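You operate a simulated robot arm through the tools that you are given. There is no shell and no other tool.

You are at the controls of a simulated robot arm. One attempt, no reset.

Task
Move the taped carton to the gap on the pallet with the lifter.
Fine: at the end suction off, head up again, arm still over the pallet.

The check looks at the end state, three seconds after you hand in, the way a careful person would. Anything else that was tipped, shoved, dropped, spilled or broken makes it a failure.

Robot
A 7-joint arm with a two-finger parallel gripper, fixed in place. Base frame: the origin is at the foot of the arm, x ahead of it, y to its left, z up. Readings come in mm, degrees, newtons and seconds.
Its first joint turns from -166.0 to 166.0 degrees. Payload 4.4 kg.
The TCP is the grasp point between the finger pads, 23 mm short of the fingertips. In the tool frame z runs along the fingers and y along their closing line. Largest opening 94 mm; finger width 38, thickness 10; the body of the gripper, 54 by 96 mm, starts 39 mm behind the TCP.
Orientation is told as [roll, pitch, yaw] about the base's x, y, z axes, in that order, counted from this pose: with the fingers straight down and closing along the base's y, the tool's x points along the base's -x, its y along +y and its z along -z.

Tools
- The arm moves only by the tool apply_moves. Its argument "motion" is a list of rows, each an object (a shift or turn left out is 0, a gripper value left out holds the last) with "claw": the opening, from 0 (shut) to 1 (fully open); "travel": the shift along the tool's x, y, z in m, a list of three; "rot": the turn, a rotation vector about the tool's x, y, z in degrees, a list of three. In form: [{"claw": claw, "travel": [dx, dy, dz], "rot": [rx, ry, rz]}, ...]. A call has 1 to 20 rows; each row shifts and turns the commanded pose from where the row before left it, along the tool's axes as they then stand. A row lasts 0.2 s, in which the tool goes at most 50 mm and 8.6 degrees; a call with a longer step from one row to the next is refused whole, and so is a gripper value outside its range. A pose out of reach is approached as far as the arm can. The call stops where the force on the tool passes 90 N (or 10 N more than at its start, if that is more) or the arm is blocked; 0.2 s more then pass. The fingers move at their own pace (about 108 mm/s each) and stop on an object; they squeeze with about 35 N. The grip force told is the motor's: it shows also when the fingers shut on nothing. Time passes only in rows, and 0.2 s behind the last, so rows that do not move let the fingers close. It gives the time, the measured TCP pose, the force on the tool (base axes), the opening and the grip force at its end, in the units of the frame above (readings bear some noise), with the torque about the TCP (base axes, N m) and any sound that the robot's microphone picked up, and new pictures: "views" is both (left out), scene, wrist or none.
- Cameras (640 x 400 px; columns grow to the right, rows downward): "scene" is fixed at [399.1, -498.3, 1798.8]; the picture's right is [0.84, -0.55, 0.00], its down [-0.39, -0.60, -0.70] and it looks along [0.38, 0.58, -0.72] (base axes); focal length 214 px, centre (320, 200). "wrist" rides on the gripper at [86, 16, -74] in the tool frame; the picture's right is [-0.18, 0.98, 0.00], its down [-0.58, -0.11, -0.81] and it looks along [-0.79, -0.15, 0.59] (tool axes); focal length 243 px, centre (320, 200). There is no depth. A picture from a camera that has moved, and an enlarged one, comes with that camera's place and axes in the base frame and with its lens.
- enlarge(camera, box): a new picture of the part [left, top, right, bottom] of that camera's present view, enlarged. The clock stands still meanwhile.
- job_done(): hands the job in; it is judged then, once.

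Places have to be worked out from the pictures, the camera data and where the tool is seen. Open the gripper and draw the arm clear of the work before you hand the job in, unless the task says otherwise.

The tools are called after "Emit:" as a command line: name --argument value ..., lists and objects as JSON in quotes. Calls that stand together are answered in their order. apply_moves: Moves the arm, as the interface text tells. Its arguments: {"type":"object","properties":{"motion":{"type":"array"},"views":{"type":"string","enum":["both","scene","wrist","none"]}},"required":["motion"]} The other tools are called the same way: enlarge (camera, box) takes an enlarged picture of a part of a camera's view; job_done () hands the job in.

At the start:

```text
time: 0.0
ee_pos: [487.4, 261.5, 1539.9]
orientation: [0.0, 0.0, 0.1]
contact_force: [0.8, -1.3, -0.4]
wrist_torque: [0.02, 0.04, -0.01]
finger_gap: 93.9
grip_force: 0.1
```

scene: 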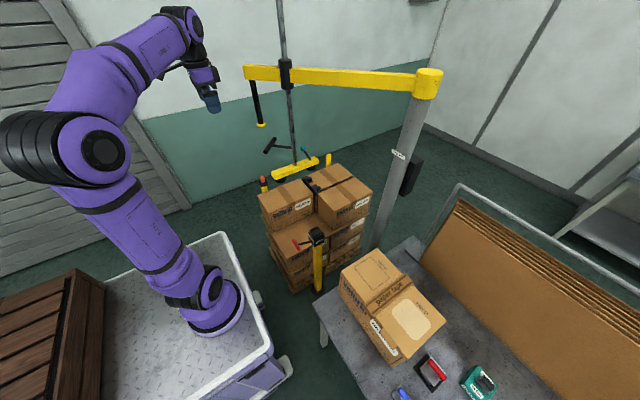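
wrist: 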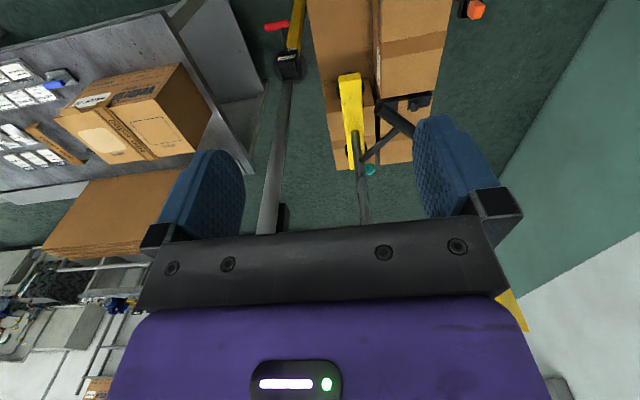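

I see a column-mounted jib lifter with a hanging head, a pallet stack with cartons, and a taped carton on the table. I'll enlarge the views to understand the controls before moving.

Emit:
enlarge --camera "scene" --box '[230, 50, 450, 188]'

Emit:
enlarge --camera "scene" --box '[240, 150, 400, 250]'

Emit:
enlarge --camera "scene" --box '[280, 220, 520, 400]'

Emit:
enlarge --camera "wrist" --box '[240, 0, 520, 200]'

Emit:
enlarge --camera "wrist" --box '[0, 0, 300, 200]'

```text
2.90 times, centred on (340, 119) of scene
camera zoom: at [399.1, -498.3, 1798.8], right [0.84, -0.55, 0.0], down [-0.39, -0.6, -0.7], along [0.38, 0.58, -0.72], focal length 622 px, centre (262, 435)
```

zoom: 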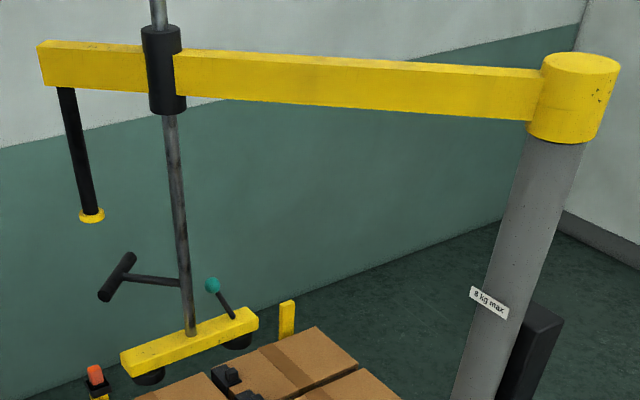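

```text
4.00 times, centred on (320, 200) of scene
camera zoom: at [399.1, -498.3, 1798.8], right [0.84, -0.55, 0.0], down [-0.39, -0.6, -0.7], along [0.38, 0.58, -0.72], focal length 858 px, centre (320, 200)
```

zoom: 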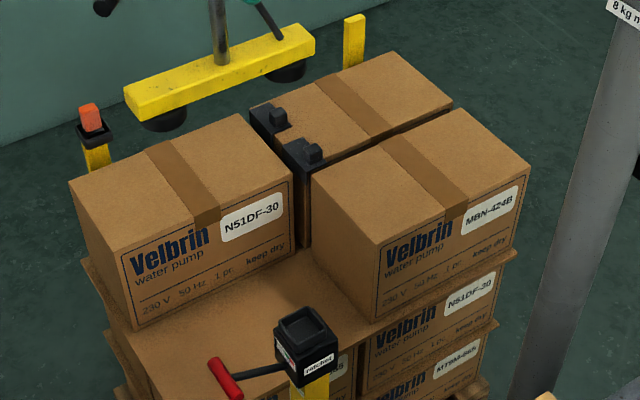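

```text
2.22 times, centred on (400, 310) of scene
camera zoom: at [399.1, -498.3, 1798.8], right [0.84, -0.55, 0.0], down [-0.39, -0.6, -0.7], along [0.38, 0.58, -0.72], focal length 477 px, centre (142, -44)
```

zoom: 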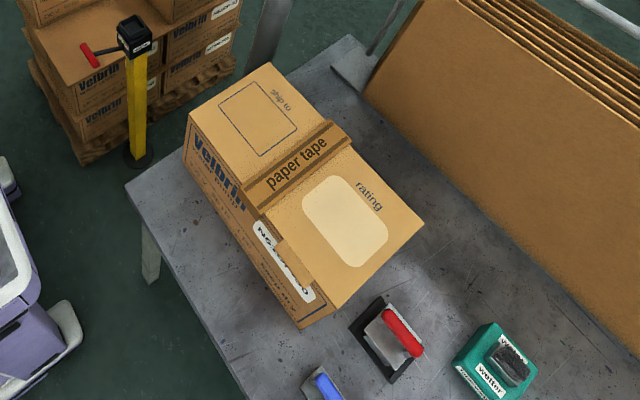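

```text
2.00 times, centred on (380, 100) of wrist
camera zoom: at [400.7, 277.3, 1613.7], right [0.18, 0.98, 0.0], down [0.58, -0.11, 0.81], along [0.79, -0.15, -0.59], focal length 485 px, centre (200, 400)
```

zoom: 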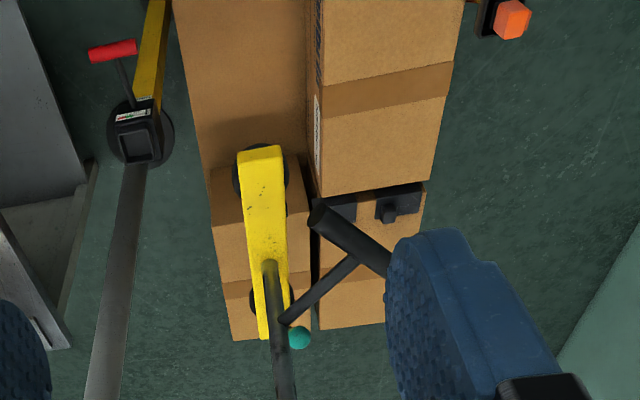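

```text
2.00 times, centred on (150, 100) of wrist
camera zoom: at [400.7, 277.3, 1613.7], right [0.18, 0.98, 0.0], down [0.58, -0.11, 0.81], along [0.79, -0.15, -0.59], focal length 485 px, centre (660, 400)
```

zoom: 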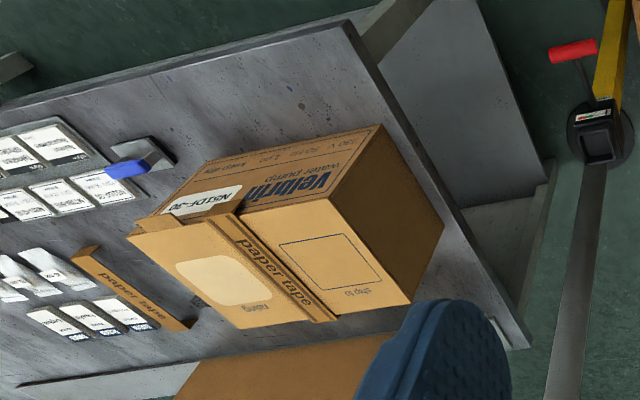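

The lifter head hangs over the pallet gap around (766, 288, 1155) and cartons top at around z=770. I'll zoom in on the labels, posts, lever and carton details before doing anything.

Emit:
enlarge --camera "scene" --box '[290, 222, 338, 252]'

Emit:
enlarge --camera "scene" --box '[250, 130, 346, 190]'

Emit:
enlarge --camera "scene" --box '[376, 130, 440, 210]'

Emit:
enlarge --camera "scene" --box '[330, 240, 458, 320]'

Emit:
enlarge --camera "scene" --box '[380, 320, 508, 400]'

Emit:
enlarge --camera "wrist" --box '[260, 0, 356, 60]'

Emit:
enlarge --camera "wrist" --box '[320, 50, 448, 190]'

Emit:
enlarge --camera "wrist" --box '[0, 50, 160, 180]'

```text
13.33 times, centred on (314, 237) of scene
camera zoom: at [399.1, -498.3, 1798.8], right [0.84, -0.55, 0.0], down [-0.39, -0.6, -0.7], along [0.38, 0.58, -0.72], focal length 2860 px, centre (400, -293)
```

zoom: 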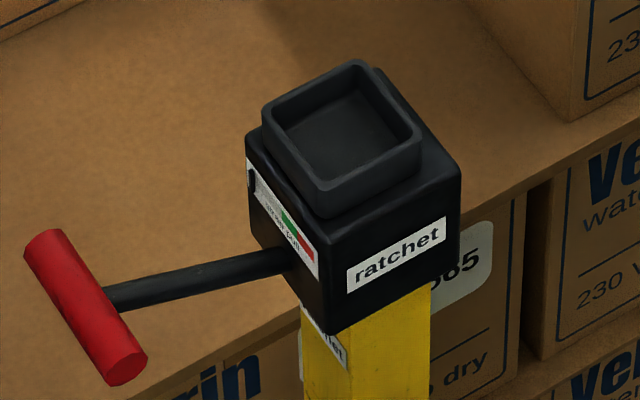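

```text
6.67 times, centred on (298, 160) of scene
camera zoom: at [399.1, -498.3, 1798.8], right [0.84, -0.55, 0.0], down [-0.39, -0.6, -0.7], along [0.38, 0.58, -0.72], focal length 1430 px, centre (467, 467)
```

zoom: 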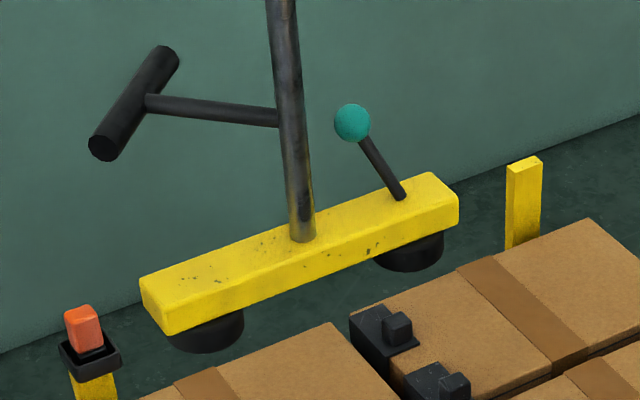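

```text
5.00 times, centred on (408, 170) of scene
camera zoom: at [399.1, -498.3, 1798.8], right [0.84, -0.55, 0.0], down [-0.39, -0.6, -0.7], along [0.38, 0.58, -0.72], focal length 1072 px, centre (-120, 350)
```

zoom: 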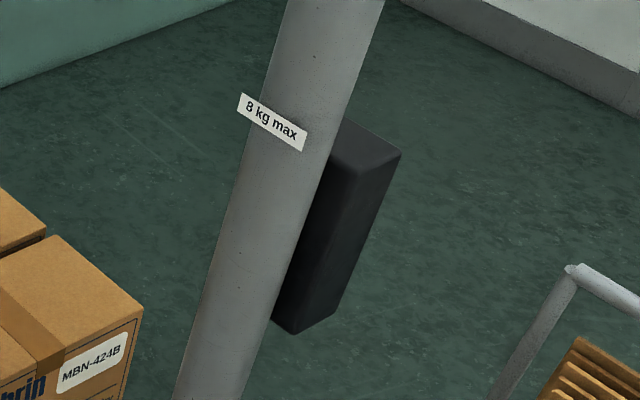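

```text
5.00 times, centred on (394, 280) of scene
camera zoom: at [399.1, -498.3, 1798.8], right [0.84, -0.55, 0.0], down [-0.39, -0.6, -0.7], along [0.38, 0.58, -0.72], focal length 1072 px, centre (-50, -200)
```

zoom: 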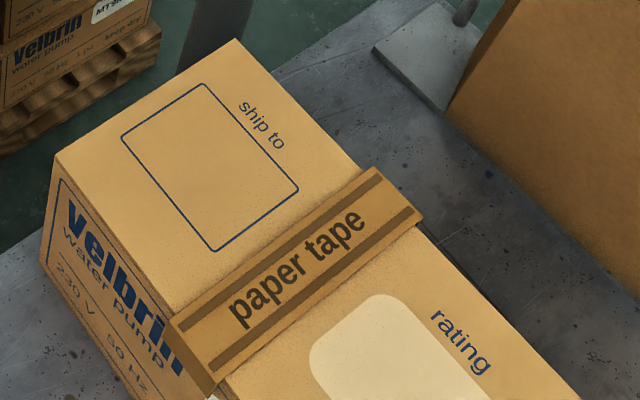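

```text
5.00 times, centred on (444, 360) of scene
camera zoom: at [399.1, -498.3, 1798.8], right [0.84, -0.55, 0.0], down [-0.39, -0.6, -0.7], along [0.38, 0.58, -0.72], focal length 1072 px, centre (-300, -600)
```

zoom: 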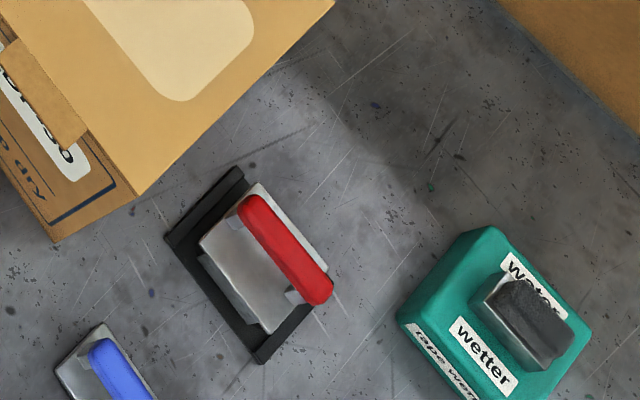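

```text
6.67 times, centred on (308, 30) of wrist
camera zoom: at [400.7, 277.3, 1613.7], right [0.18, 0.98, 0.0], down [0.58, -0.11, 0.81], along [0.79, -0.15, -0.59], focal length 1618 px, centre (400, 1333)
```

zoom: 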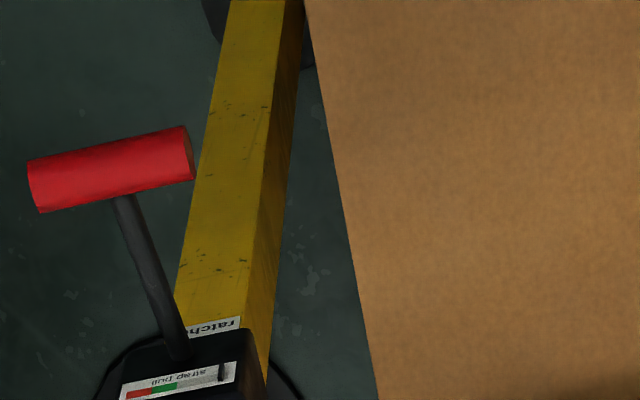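

```text
2.86 times, centred on (384, 120) of wrist
camera zoom: at [400.7, 277.3, 1613.7], right [0.18, 0.98, 0.0], down [0.58, -0.11, 0.81], along [0.79, -0.15, -0.59], focal length 693 px, centre (137, 429)
```

zoom: 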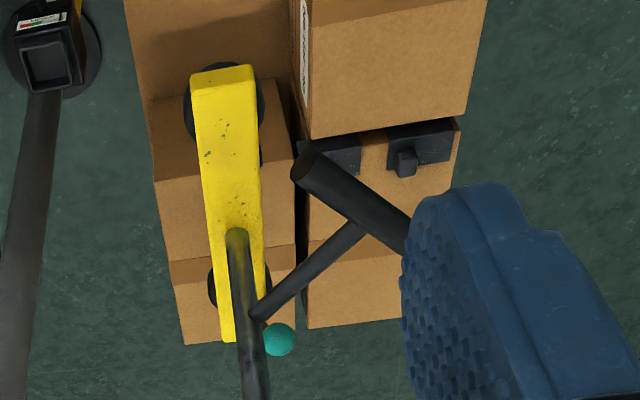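

```text
3.08 times, centred on (80, 115) of wrist
camera zoom: at [400.7, 277.3, 1613.7], right [0.18, 0.98, 0.0], down [0.58, -0.11, 0.81], along [0.79, -0.15, -0.59], focal length 746 px, centre (1058, 462)
```

zoom: 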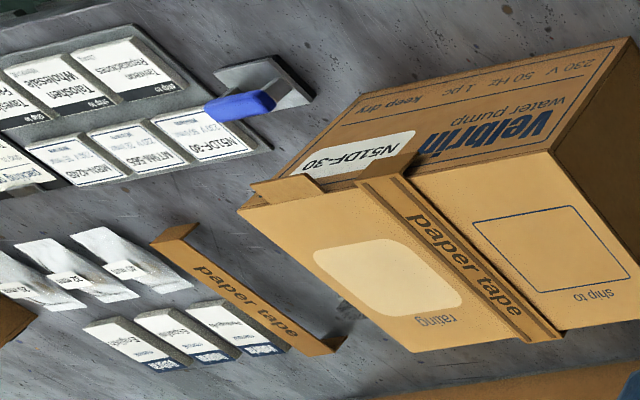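

Triangulating: column at about (1120,-50), head at radius ~488 mm, and the carton on the table at about (775,-394) – a 90° swing. I'll look closer at the robot, the jib tip rod and the pallet neighbourhood before moving.

Emit:
enlarge --camera "scene" --box '[0, 0, 320, 200]'

Emit:
enlarge --camera "scene" --box '[100, 220, 340, 400]'

Emit:
enlarge --camera "scene" --box '[250, 170, 290, 195]'

Emit:
enlarge --camera "scene" --box '[238, 60, 302, 130]'

Emit:
enlarge --camera "wrist" --box '[420, 0, 500, 50]'

Emit:
enlarge --camera "scene" --box '[280, 0, 304, 100]'

```text
2.00 times, centred on (160, 100) of scene
camera zoom: at [399.1, -498.3, 1798.8], right [0.84, -0.55, 0.0], down [-0.39, -0.6, -0.7], along [0.38, 0.58, -0.72], focal length 429 px, centre (640, 400)
```

zoom: 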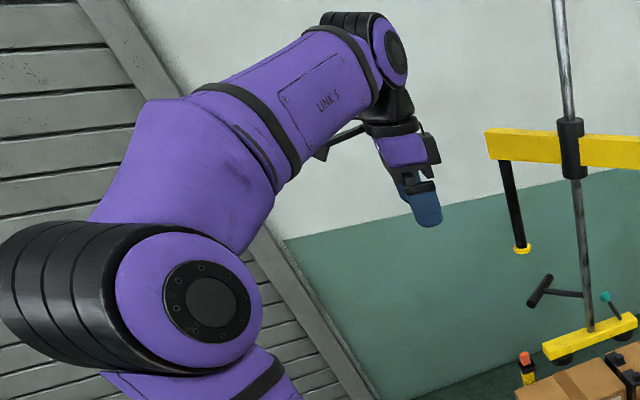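

```text
2.22 times, centred on (220, 310) of scene
camera zoom: at [399.1, -498.3, 1798.8], right [0.84, -0.55, 0.0], down [-0.39, -0.6, -0.7], along [0.38, 0.58, -0.72], focal length 477 px, centre (542, -44)
```

zoom: 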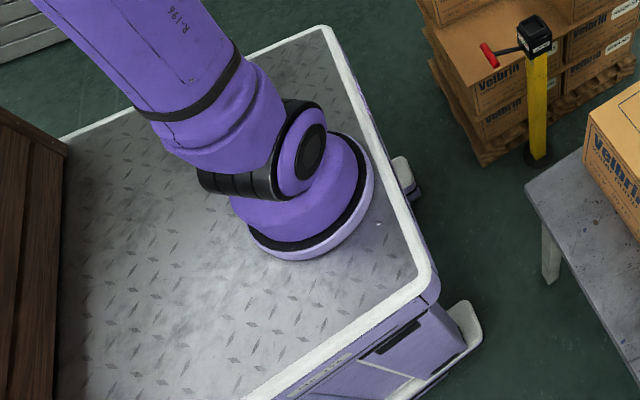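

```text
16.00 times, centred on (270, 182) of scene
camera zoom: at [399.1, -498.3, 1798.8], right [0.84, -0.55, 0.0], down [-0.39, -0.6, -0.7], along [0.38, 0.58, -0.72], focal length 3432 px, centre (1120, 480)
```

zoom: 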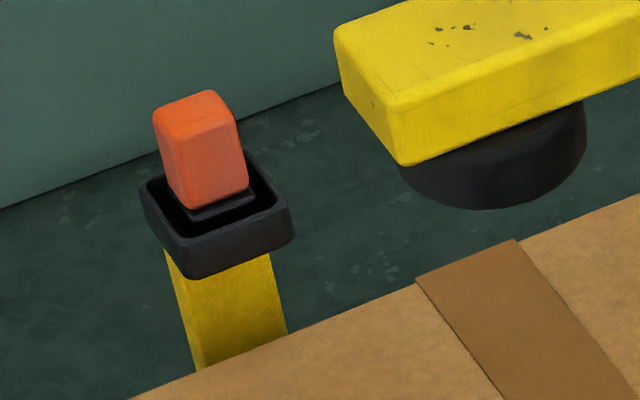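

```text
5.71 times, centred on (270, 95) of scene
camera zoom: at [399.1, -498.3, 1798.8], right [0.84, -0.55, 0.0], down [-0.39, -0.6, -0.7], along [0.38, 0.58, -0.72], focal length 1226 px, centre (606, 800)
```

zoom: 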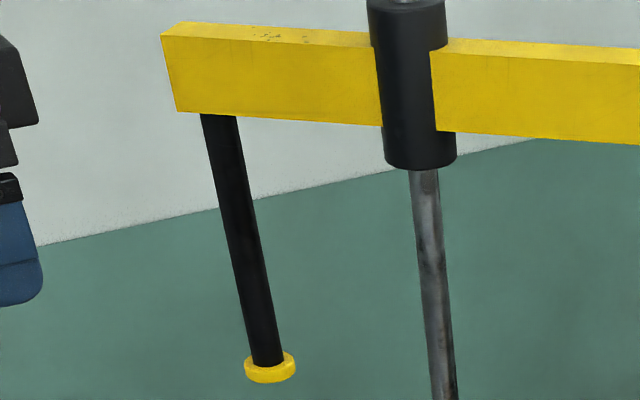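

```text
8.00 times, centred on (460, 25) of wrist
camera zoom: at [400.7, 277.3, 1613.7], right [0.18, 0.98, 0.0], down [0.58, -0.11, 0.81], along [0.79, -0.15, -0.59], focal length 1941 px, centre (-800, 1600)
```

zoom: 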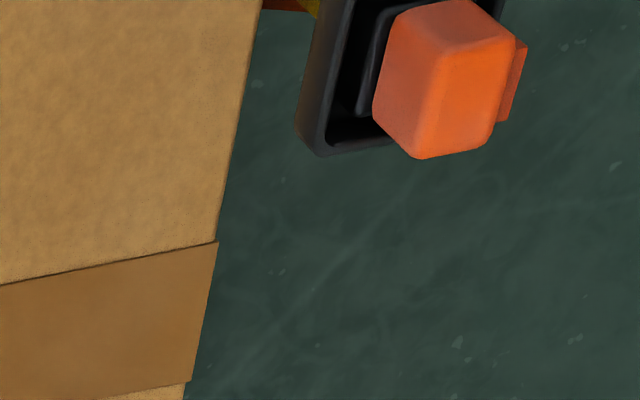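

```text
4.00 times, centred on (292, 50) of scene
camera zoom: at [399.1, -498.3, 1798.8], right [0.84, -0.55, 0.0], down [-0.39, -0.6, -0.7], along [0.38, 0.58, -0.72], focal length 858 px, centre (432, 800)
```

zoom: 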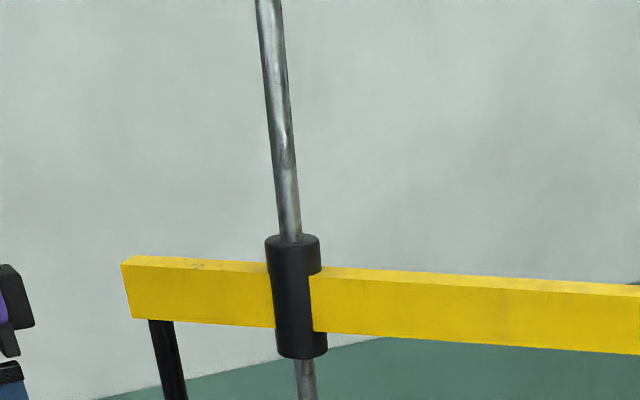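

The area around (450,300) at z≈1330 looks free, so I'll move there to view the handle, lever and head from closer with the wrist camera.

Emit:
apply_moves --motion '[{"travel": [0.0074, 0.0077, 0.042]}, {"travel": [0.0074, 0.0077, 0.042]}, {"travel": [0.0074, 0.0077, 0.042]}, {"travel": [0.0074, 0.0077, 0.042]}, {"travel": [0.0074, 0.0077, 0.042]}]'

```text
time: 1.2
ee_pos: [451.4, 297.8, 1330.5]
orientation: [0.0, 0.0, 0.0]
contact_force: [-0.1, -0.2, 0.2]
wrist_torque: [0.04, 0.0, -0.01]
finger_gap: 94.3
grip_force: 0.0
camera wrist: at [365.2, 314.5, 1405.0], right [0.18, 0.98, 0.0], down [0.58, -0.11, 0.81], along [0.79, -0.15, -0.59], focal length 243 px, centre (320, 200)
```

scene: 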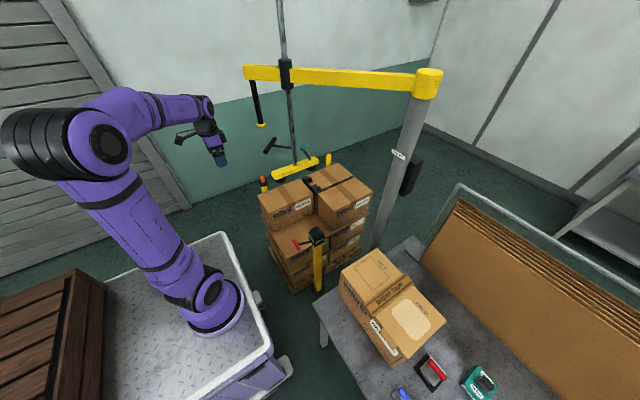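
wrist: 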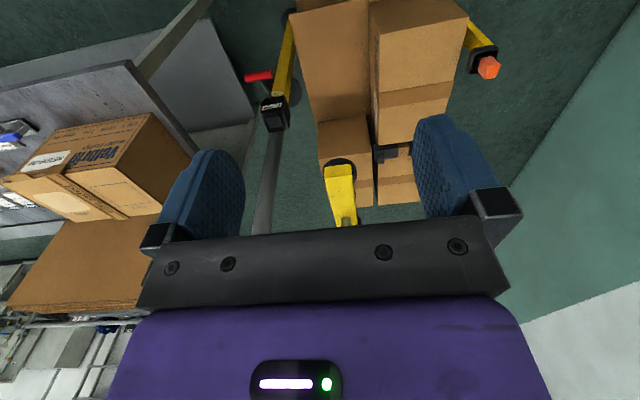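

The wrist camera only sees downward in this pose. I'll yaw ~46° and tilt the tool 60° so the gripper points radially toward the column (the direction I intend to grip the T-handle from), and look.

Emit:
apply_moves --motion '[{"rot": [0, 0, -7.67]}, {"rot": [0, 0, -7.67]}, {"rot": [0, 0, -7.67]}, {"rot": [0, 0, -7.67]}, {"rot": [0, 0, -7.67]}, {"rot": [0, 0, -7.67]}, {"rot": [8.5, 0, 0]}, {"rot": [8.5, 0, 0]}, {"rot": [8.5, 0, 0]}, {"rot": [8.5, 0, 0]}, {"rot": [8.5, 0, 0]}, {"rot": [8.5, 0, 0]}, {"rot": [8.5, 0, 0]}]'

```text
time: 4.0
ee_pos: [449.9, 298.8, 1330.8]
orientation: [-59.5, 0.1, 46.0]
contact_force: [0.4, -0.8, 0.7]
wrist_torque: [-0.02, 0.01, 0.01]
finger_gap: 94.0
grip_force: 0.1
camera wrist: at [337.9, 287.5, 1353.3], right [-0.23, 0.48, -0.85], down [-0.06, 0.86, 0.5], along [0.97, 0.16, -0.17], focal length 243 px, centre (320, 200)
```

scene: 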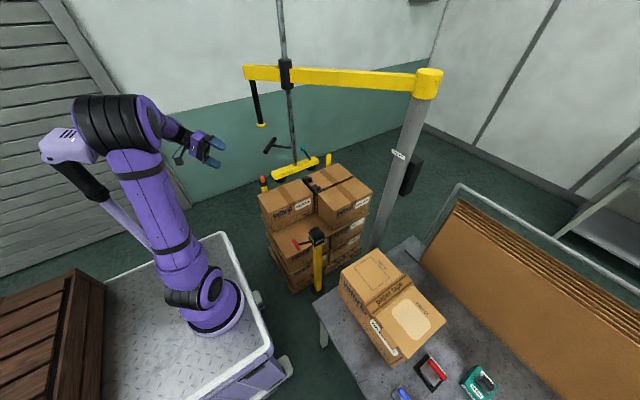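
wrist: 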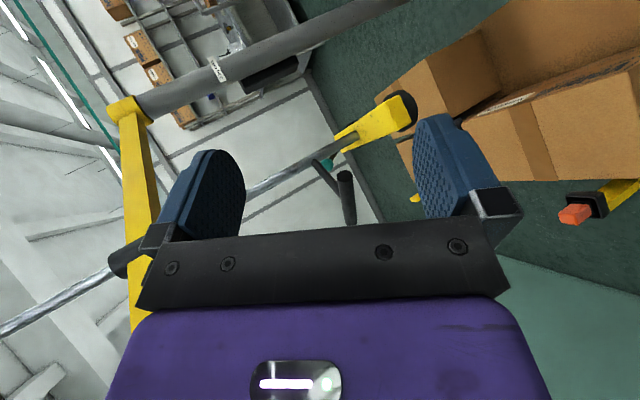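

The tilted pose was reached with no problem and the T-handle is now in the wrist view between the fingers. I'll enlarge to measure the handle, lever and head.

Emit:
enlarge --camera "wrist" --box '[230, 80, 430, 230]'

Emit:
enlarge --camera "wrist" --box '[0, 60, 240, 260]'

Emit:
enlarge --camera "scene" --box '[140, 80, 340, 205]'

```text
2.67 times, centred on (330, 155) of wrist
camera zoom: at [337.9, 287.5, 1353.3], right [-0.23, 0.48, -0.85], down [-0.06, 0.86, 0.5], along [0.97, 0.16, -0.17], focal length 647 px, centre (293, 320)
```

zoom: 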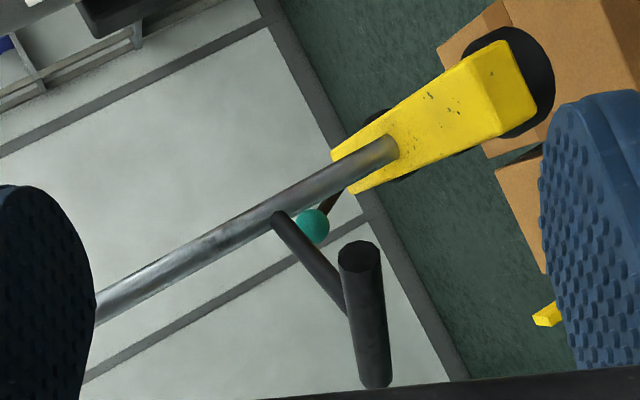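

```text
2.00 times, centred on (120, 160) of wrist
camera zoom: at [337.9, 287.5, 1353.3], right [-0.23, 0.48, -0.85], down [-0.06, 0.86, 0.5], along [0.97, 0.16, -0.17], focal length 485 px, centre (720, 280)
```

zoom: 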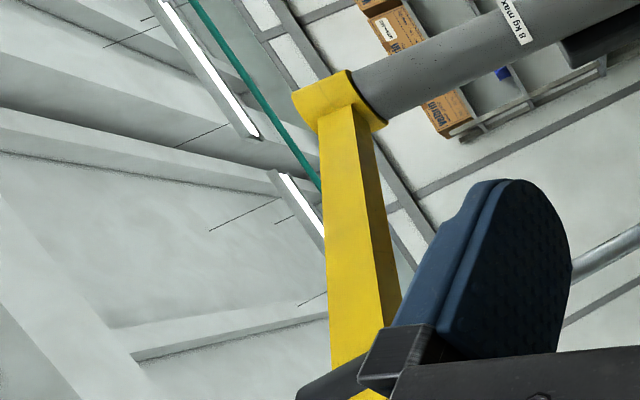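

```text
3.20 times, centred on (240, 142) of scene
camera zoom: at [399.1, -498.3, 1798.8], right [0.84, -0.55, 0.0], down [-0.39, -0.6, -0.7], along [0.38, 0.58, -0.72], focal length 686 px, centre (576, 384)
```

zoom: 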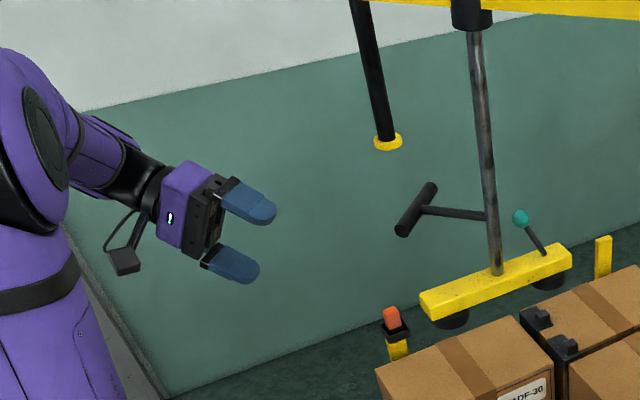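

The handle bar centre triangulates to about (685,364,1255), with the hanging rod end ~95 mm above it. Before gripping anything I'll test in free space that the arm can hold a near-horizontal tool at the mid-swing point (~(495,-50,1255)).

Emit:
apply_moves --motion '[{"rot": [7.75, 0, 0]}, {"rot": [7.75, 0, 0]}, {"travel": [0.02198, 0.00023, 0.02851], "rot": [0, -4.25, -1.139]}, {"travel": [0.02402, 0.00069, 0.0268], "rot": [0, -4.25, -1.139]}, {"travel": [0.02592, 0.00118, 0.02495], "rot": [0, -4.25, -1.139]}, {"travel": [0.02768, 0.00172, 0.02296], "rot": [0, -4.25, -1.139]}, {"travel": [0.02926, 0.00228, 0.02085], "rot": [0, -4.25, -1.139]}, {"travel": [0.03067, 0.00288, 0.01863], "rot": [0, -4.25, -1.139]}, {"travel": [0.03191, 0.0035, 0.0163], "rot": [0, -4.25, -1.139]}, {"travel": [0.03295, 0.00414, 0.0139], "rot": [0, -4.25, -1.139]}, {"travel": [0.0338, 0.00481, 0.01143], "rot": [0, -4.25, -1.139]}, {"travel": [0.03445, 0.00549, 0.00889], "rot": [0, -4.25, -1.139]}, {}]'

```text
time: 6.8
ee_pos: [557.8, 51.7, 1373.9]
orientation: [-74.9, 0.1, 90.0]
contact_force: [-0.7, 0.5, 0.0]
wrist_torque: [0.05, -0.01, -0.03]
finger_gap: 94.0
grip_force: 0.1
out of reach, approached as far as the arm can: row 7, 8, 9, 10, 11, 12
camera wrist: at [481.3, -34.7, 1378.5], right [-0.26, 0.18, -0.95], down [-0.75, 0.58, 0.32], along [0.61, 0.79, -0.01], focal length 243 px, centre (320, 200)
```

scene: 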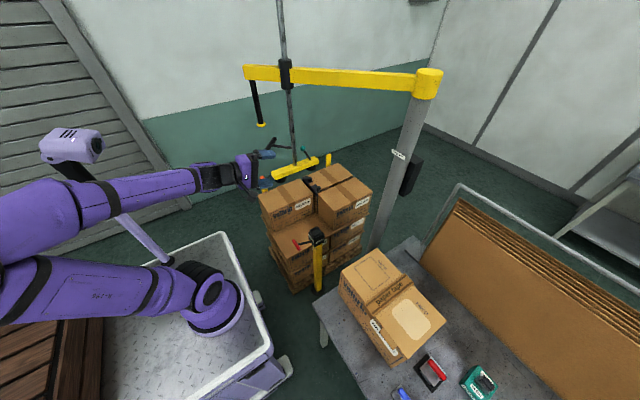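
wrist: 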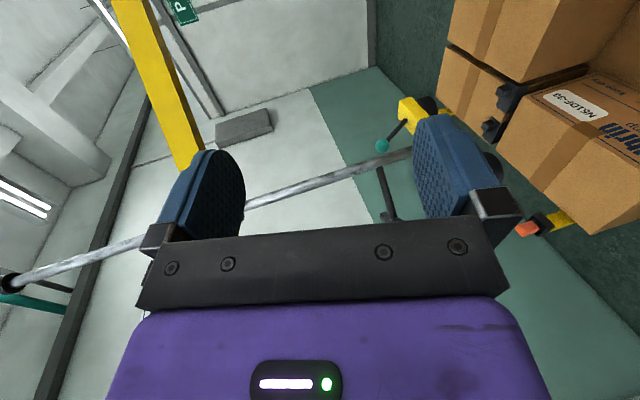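

With the tool nearly horizontal the mid-swing point is out of reach (too close to the base). I'll tilt the tool back down to 45° at the same commanded point and see whether that pose is reachable.

Emit:
apply_moves --motion '[{"rot": [-7.5, 0, 0]}, {"rot": [-7.5, 0, 0]}, {"rot": [-7.5, 0, 0]}, {"rot": [-7.5, 0, 0]}, {}, {}]'

```text
time: 8.2
ee_pos: [556.7, 52.2, 1375.0]
orientation: [-45.1, 0.0, 90.0]
contact_force: [0.3, -0.1, -0.4]
wrist_torque: [0.01, -0.01, 0.02]
finger_gap: 93.9
grip_force: 0.1
camera wrist: at [493.6, -34.4, 1416.0], right [-0.7, 0.18, -0.69], down [-0.49, 0.58, 0.65], along [0.52, 0.79, -0.31], focal length 243 px, centre (320, 200)
```

scene: 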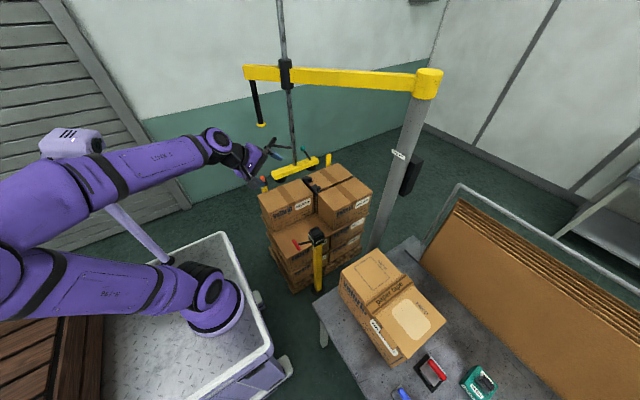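
wrist: 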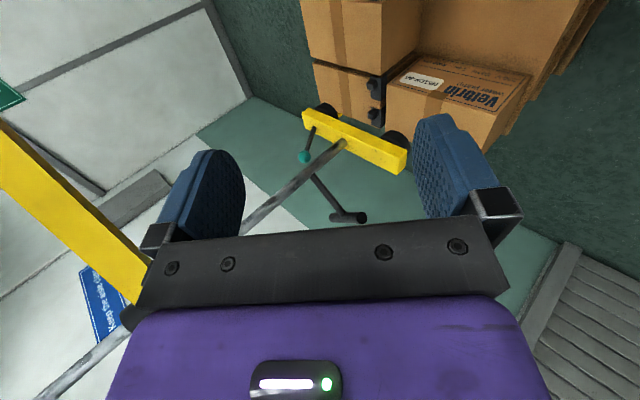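

The command pose was clipped to where the arm stood, good to know. Now I'll go to the true mid-swing handle position (519,-50,1205) with 45° tilt to test reach.

Emit:
apply_moves --motion '[{"travel": [0.017, 0.0244, 0.01543]}, {"travel": [0.017, 0.0244, 0.01543]}, {"travel": [0.017, 0.0244, 0.01543]}, {"travel": [0.017, 0.0244, 0.01543]}, {"travel": [0.017, 0.0244, 0.01543]}, {"travel": [0.017, 0.0244, 0.01543]}, {}]'

```text
time: 9.8
ee_pos: [575.1, -37.1, 1275.6]
orientation: [-44.8, 0.0, 90.0]
contact_force: [0.2, 0.5, -0.5]
wrist_torque: [0.02, 0.0, 0.01]
finger_gap: 94.0
grip_force: 0.1
out of reach, approached as far as the arm can: row 3, 4, 5, 6
camera wrist: at [510.9, -124.4, 1317.6], right [-0.7, 0.18, -0.69], down [-0.49, 0.58, 0.65], along [0.52, 0.79, -0.32], focal length 243 px, centre (320, 200)
```

scene: 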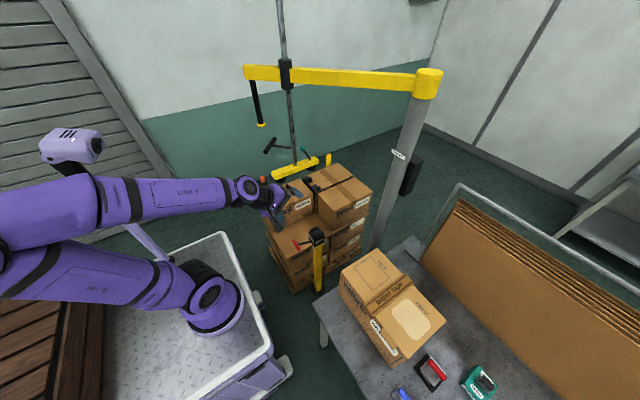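
wrist: 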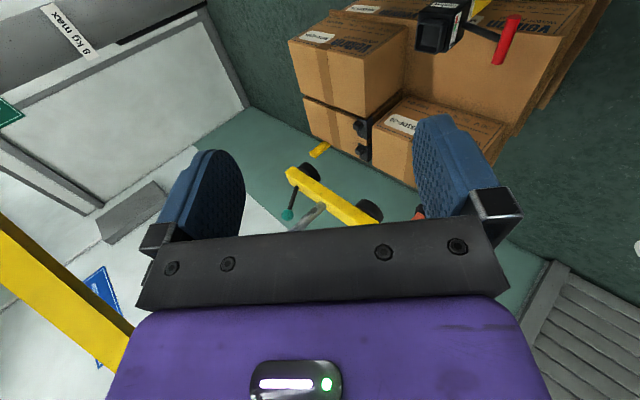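

At 45° tilt this point is still inside the arm's minimum reach. The hanging black rod at the jib tip (higher up, ~(666,381), z 1355–1533) looks like the swing handle, so I'll test whether a 45° pose with fingers closing tangentially is reachable at its mid-swing point (491,-50,1440).

Emit:
apply_moves --motion '[{"travel": [0.0013, -0.00566, -0.01754], "rot": [0, 0, 8.2]}, {"travel": [0, 0, -0.02], "rot": [0, 0, 8.2]}, {"travel": [0, 0, -0.02], "rot": [0, 0, 8.2]}, {"travel": [0, 0, -0.02], "rot": [0, 0, 8.2]}, {"travel": [0, 0, -0.02], "rot": [0, 0, 8.2]}, {"travel": [0, 0, -0.02], "rot": [0, 0, 8.2]}, {"travel": [0, 0, -0.02], "rot": [0, 0, 8.2]}, {"travel": [0, 0, -0.02], "rot": [0, 0, 8.2]}, {"rot": [0, 0, 8.2]}, {"rot": [0, 0, 8.2]}, {"rot": [0, 0, 8.0]}]'

```text
time: 12.2
ee_pos: [469.9, -38.3, 1391.3]
orientation: [0.1, -44.9, -0.1]
contact_force: [-0.7, -0.2, -0.3]
wrist_torque: [0.01, 0.02, -0.02]
finger_gap: 93.6
grip_force: 0.0
camera wrist: at [356.1, -22.2, 1383.2], right [0.13, 0.98, 0.13], down [-0.16, -0.11, 0.98], along [0.98, -0.15, 0.14], focal length 243 px, centre (320, 200)
```

scene: 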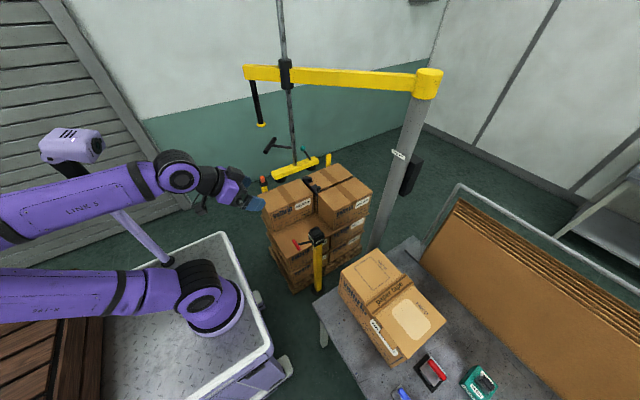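
wrist: 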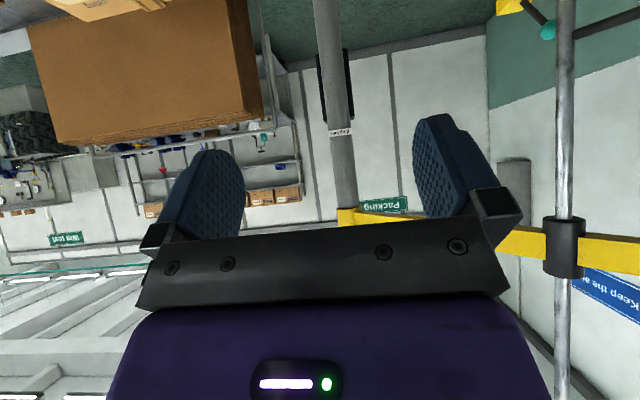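

That pose is reachable. From this view I can refine the column and mast positions; zooming in.

Emit:
enlarge --camera "wrist" --box '[260, 0, 420, 100]'

Emit:
enlarge --camera "wrist" --box '[480, 0, 640, 100]'

Emit:
enlarge --camera "wrist" --box '[340, 180, 640, 367]'

```text
4.00 times, centred on (340, 50) of wrist
camera zoom: at [356.1, -22.2, 1383.2], right [0.13, 0.98, 0.13], down [-0.16, -0.11, 0.98], along [0.98, -0.15, 0.14], focal length 970 px, centre (240, 800)
```

zoom: 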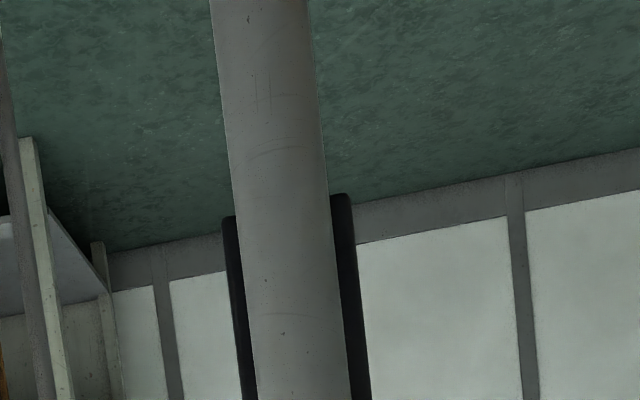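

```text
4.00 times, centred on (560, 50) of wrist
camera zoom: at [356.1, -22.2, 1383.2], right [0.13, 0.98, 0.13], down [-0.16, -0.11, 0.98], along [0.98, -0.15, 0.14], focal length 970 px, centre (-640, 800)
```

zoom: 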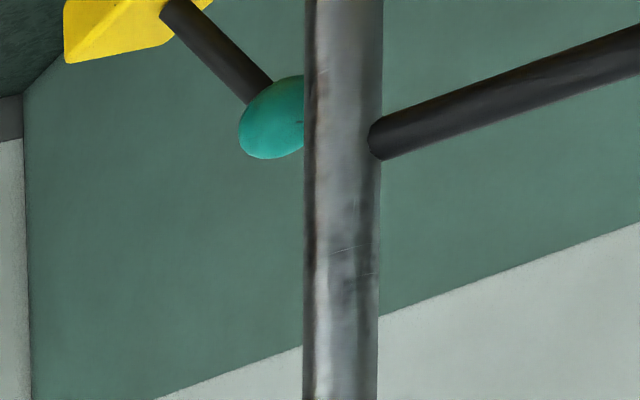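

```text
2.13 times, centred on (490, 274) of wrist
camera zoom: at [356.1, -22.2, 1383.2], right [0.13, 0.98, 0.13], down [-0.16, -0.11, 0.98], along [0.98, -0.15, 0.14], focal length 518 px, centre (-43, 43)
```

zoom: 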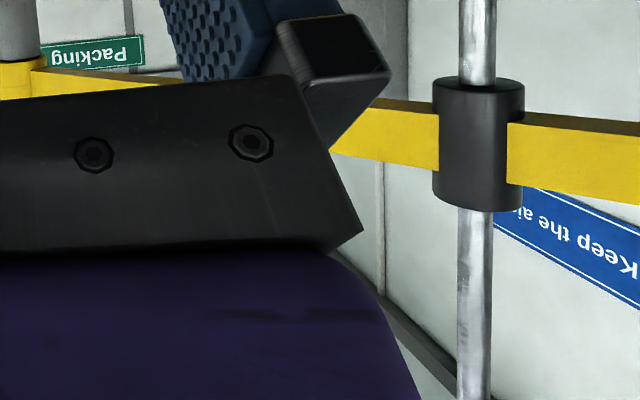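

Refined: column ≈ (1118,-50.5), mast ≈ (767,287), so radius ≈ 487 and jib angle ≈ 136°. Hanging rod should be at about (666,384). I'll move to a standoff outside the jib tip and turn the tool to point radially at the rod.

Emit:
apply_moves --motion '[{"travel": [-0.00841, 0.0458, -0.00417]}, {"travel": [-0.00841, 0.0458, -0.00417]}, {"travel": [-0.00841, 0.0458, -0.00417]}, {"travel": [-0.00841, 0.0458, -0.00417]}, {"travel": [-0.00841, 0.0458, -0.00417]}, {"travel": [-0.00841, 0.0458, -0.00417]}, {"travel": [-0.00841, 0.0458, -0.00417]}, {"travel": [-0.00841, 0.0458, -0.00417]}, {"travel": [-0.00841, 0.0458, -0.00417]}, {"travel": [-0.00841, 0.0458, -0.00417]}, {"rot": [5.17, 0, 5.17]}, {"rot": [5.17, 0, 5.17]}, {"rot": [5.17, 0, 5.17]}, {"rot": [5.17, 0, 5.17]}, {"rot": [5.17, 0, 5.17]}, {"rot": [5.17, 0, 5.17]}]'

```text
time: 15.2
ee_pos: [525.1, 370.8, 1527.4]
orientation: [6.4, -36.0, -31.1]
contact_force: [-0.9, 0.4, -0.1]
wrist_torque: [-0.01, -0.04, 0.01]
finger_gap: 94.2
grip_force: 0.0
stopped in row 15: the arm was blocked; the commanded pose is now the measured one
camera wrist: at [431.5, 435.9, 1537.1], right [0.58, 0.79, 0.2], down [-0.1, -0.17, 0.98], along [0.81, -0.58, -0.02], focal length 243 px, centre (320, 200)
```

scene: 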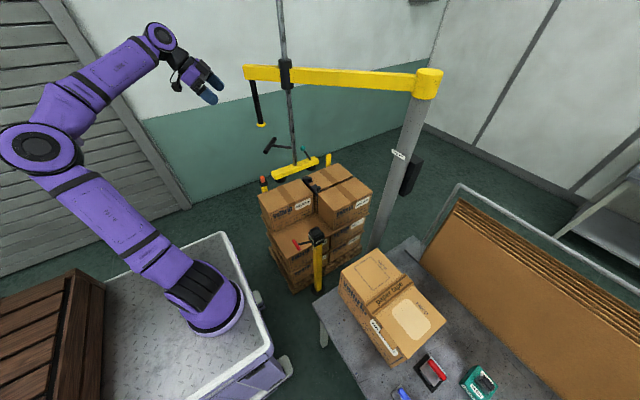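
wrist: 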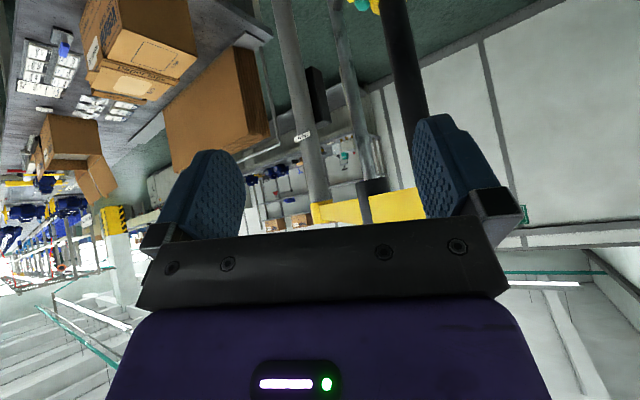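

The arm blocked (likely a wrist joint limit) at that yaw; no contact force. The rod is round and vertical so I don't need a radial approach: I'll go back to yaw 0, 45° pitch, and approach the rod heading +x instead.

Emit:
apply_moves --motion '[{"rot": [6.4, 0, 0]}, {"rot": [0, -4.5, 0]}, {"rot": [0, -4.5, 0]}, {"rot": [-5.5, 0, -5.5]}, {"rot": [-5.5, 0, -5.5]}, {"rot": [-5.5, 0, -5.5]}, {"rot": [-5.5, 0, -5.5]}, {}]'

```text
time: 17.0
ee_pos: [519.2, 380.3, 1521.8]
orientation: [-1.2, -45.4, 1.7]
contact_force: [0.0, -0.1, -1.0]
wrist_torque: [-0.02, -0.01, 0.01]
finger_gap: 93.9
grip_force: 0.1
camera wrist: at [404.6, 394.2, 1511.9], right [0.11, 0.99, 0.12], down [-0.16, -0.1, 0.98], along [0.98, -0.13, 0.15], focal length 243 px, centre (320, 200)
```

scene: 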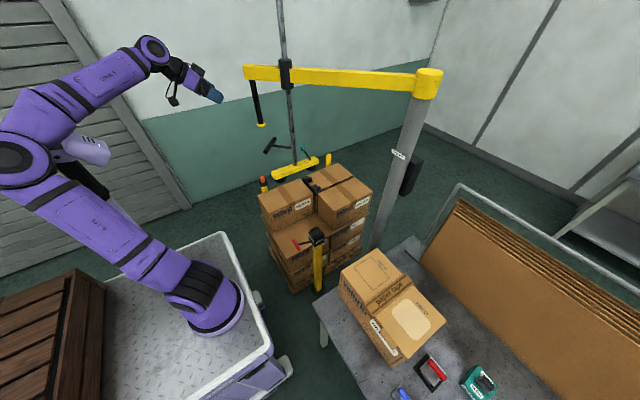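
wrist: 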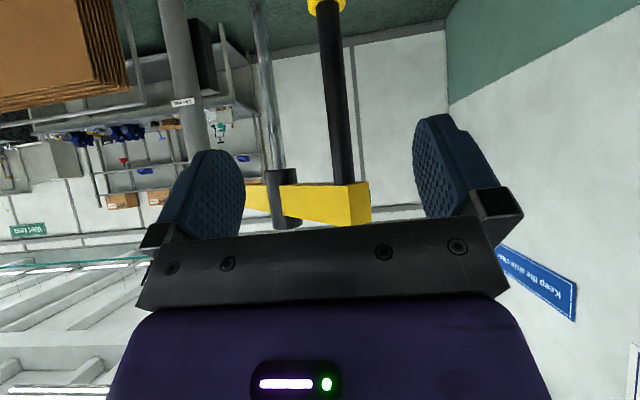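

The rod is now nicely centred between the open fingers in the wrist view. Zooming to locate it precisely.

Emit:
enlarge --camera "wrist" --box '[240, 0, 420, 112]'

Emit:
enlarge --camera "wrist" --box '[240, 112, 420, 225]'

Emit:
enlarge --camera "scene" --box '[120, 20, 312, 140]'

```text
3.56 times, centred on (330, 56) of wrist
camera zoom: at [404.6, 394.2, 1511.9], right [0.11, 0.99, 0.12], down [-0.16, -0.1, 0.98], along [0.98, -0.13, 0.15], focal length 863 px, centre (284, 712)
```

zoom: 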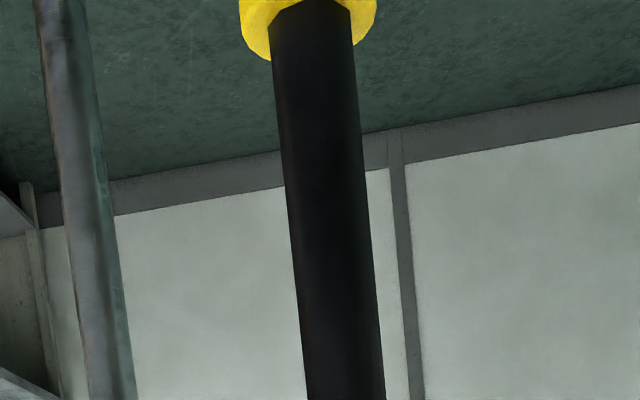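

```text
3.54 times, centred on (330, 168) of wrist
camera zoom: at [404.6, 394.2, 1511.9], right [0.11, 0.99, 0.12], down [-0.16, -0.1, 0.98], along [0.98, -0.13, 0.15], focal length 859 px, centre (285, 312)
```

zoom: 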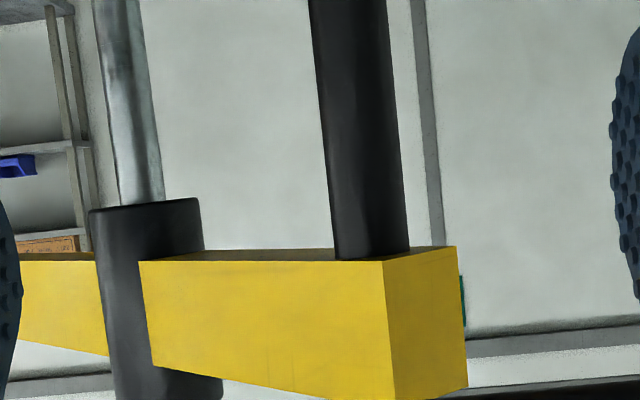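

```text
3.33 times, centred on (216, 80) of scene
camera zoom: at [399.1, -498.3, 1798.8], right [0.84, -0.55, 0.0], down [-0.39, -0.6, -0.7], along [0.38, 0.58, -0.72], focal length 715 px, centre (667, 600)
```

zoom: 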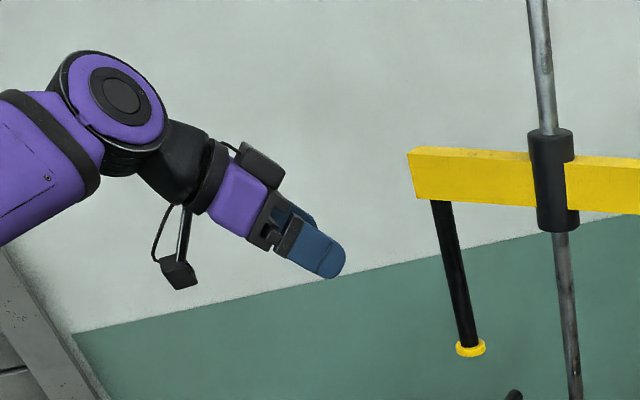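

The rod is at about (671,389), 23 mm diameter, from z≈1355 (yellow ring) to 1538 (jib underside). I'll approach along the tool axis to put the TCP on the rod at z≈1430, fingers still open.

Emit:
apply_moves --motion '[{"claw": 1.0, "travel": [-0.021, 0.00435, 0.0294], "rot": [0, 0, 1.2]}, {"travel": [-0.021, 0.00435, 0.0294]}, {}, {"travel": [0, 0, 0.028]}, {"travel": [0, 0, 0.028]}, {"travel": [0, 0, 0.028]}, {"travel": [0, 0, 0.028]}, {}]'

```text
time: 18.7
ee_pos: [658.0, 385.1, 1445.8]
orientation: [2.9, -44.8, -1.5]
contact_force: [-103.9, -30.5, -20.5]
wrist_torque: [2.17, -6.84, 0.3]
finger_gap: 94.2
grip_force: 0.1
stopped in row 8: the force on the tool passed its limit at 114 N (the readings are from after the stop); the commanded pose is now the measured one
camera wrist: at [544.7, 400.0, 1438.5], right [0.12, 0.98, 0.17], down [-0.15, -0.15, 0.98], along [0.98, -0.14, 0.13], focal length 243 px, centre (320, 200)
```

scene: 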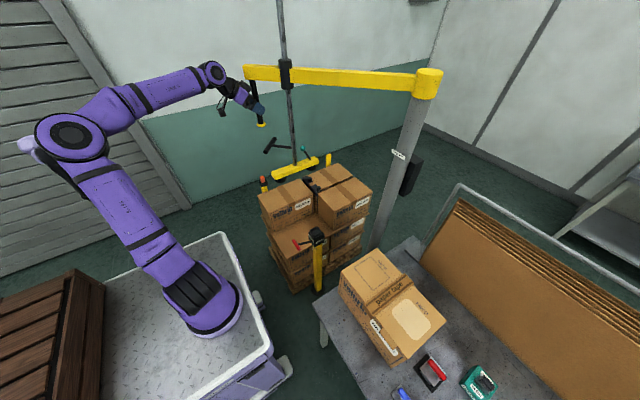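
wrist: 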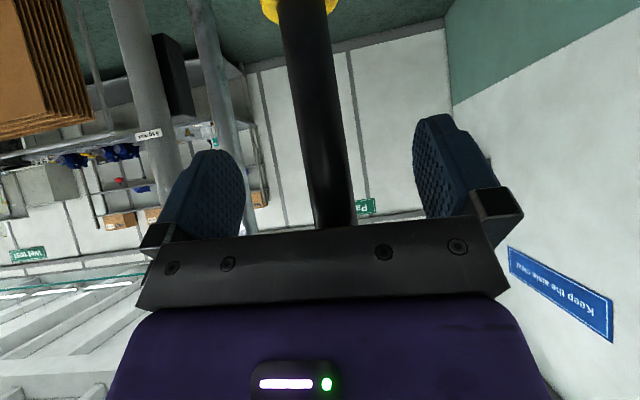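

The palm edge touched the rod (at 45° the rod runs into the body). I'll back off along the tool axis, then check whether the jib moved.

Emit:
apply_moves --motion '[{"travel": [0, 0, -0.02]}, {"travel": [0, 0, -0.02]}, {"travel": [0, 0, -0.02]}, {}]'

```text
time: 19.0
ee_pos: [657.5, 384.7, 1447.2]
orientation: [3.4, -43.9, -1.6]
contact_force: [-107.2, -9.9, -28.3]
wrist_torque: [0.75, -7.0, 0.27]
finger_gap: 94.0
grip_force: 0.1
stopped in row 1: the force on the tool passed its limit at 123 N (the readings are from after the stop); the commanded pose is now the measured one
camera wrist: at [543.5, 400.3, 1440.5], right [0.12, 0.98, 0.17], down [-0.14, -0.15, 0.98], along [0.98, -0.14, 0.12], focal length 243 px, centre (320, 200)
```

scene: 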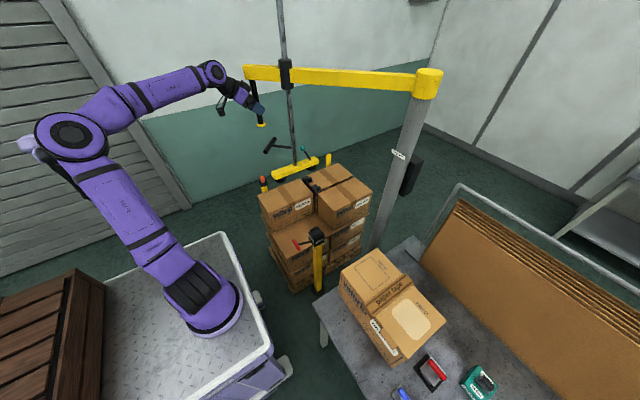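
wrist: 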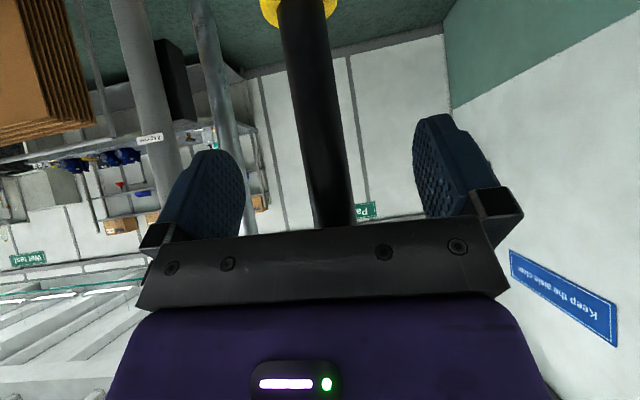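

Force is mostly -x (≈107 N), with the contact ~65 mm above the TCP – the body is against the rod. Backing straight out in -x (horizontal) without upward motion.

Emit:
apply_moves --motion '[{"travel": [0.0075, 0, -0.0075]}, {"travel": [0.0106, 0, -0.0106]}, {"travel": [0.0106, 0, -0.0106]}, {"travel": [0.0106, 0, -0.0106]}, {}]'

```text
time: 20.2
ee_pos: [614.1, 381.5, 1448.1]
orientation: [3.8, -43.7, -2.3]
contact_force: [-0.1, 0.5, 0.6]
wrist_torque: [0.04, 0.04, 0.02]
finger_gap: 93.9
grip_force: 0.0
camera wrist: at [499.5, 396.2, 1442.5], right [0.13, 0.98, 0.17], down [-0.14, -0.16, 0.98], along [0.98, -0.15, 0.12], focal length 243 px, centre (320, 200)
```

scene: 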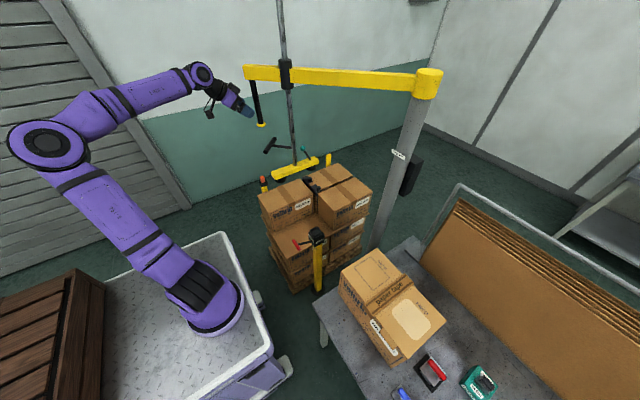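
wrist: 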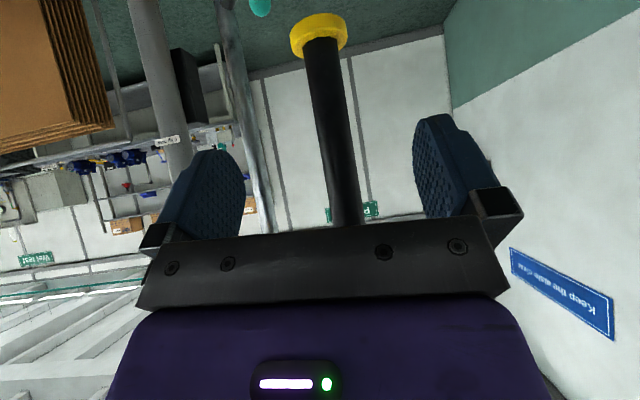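

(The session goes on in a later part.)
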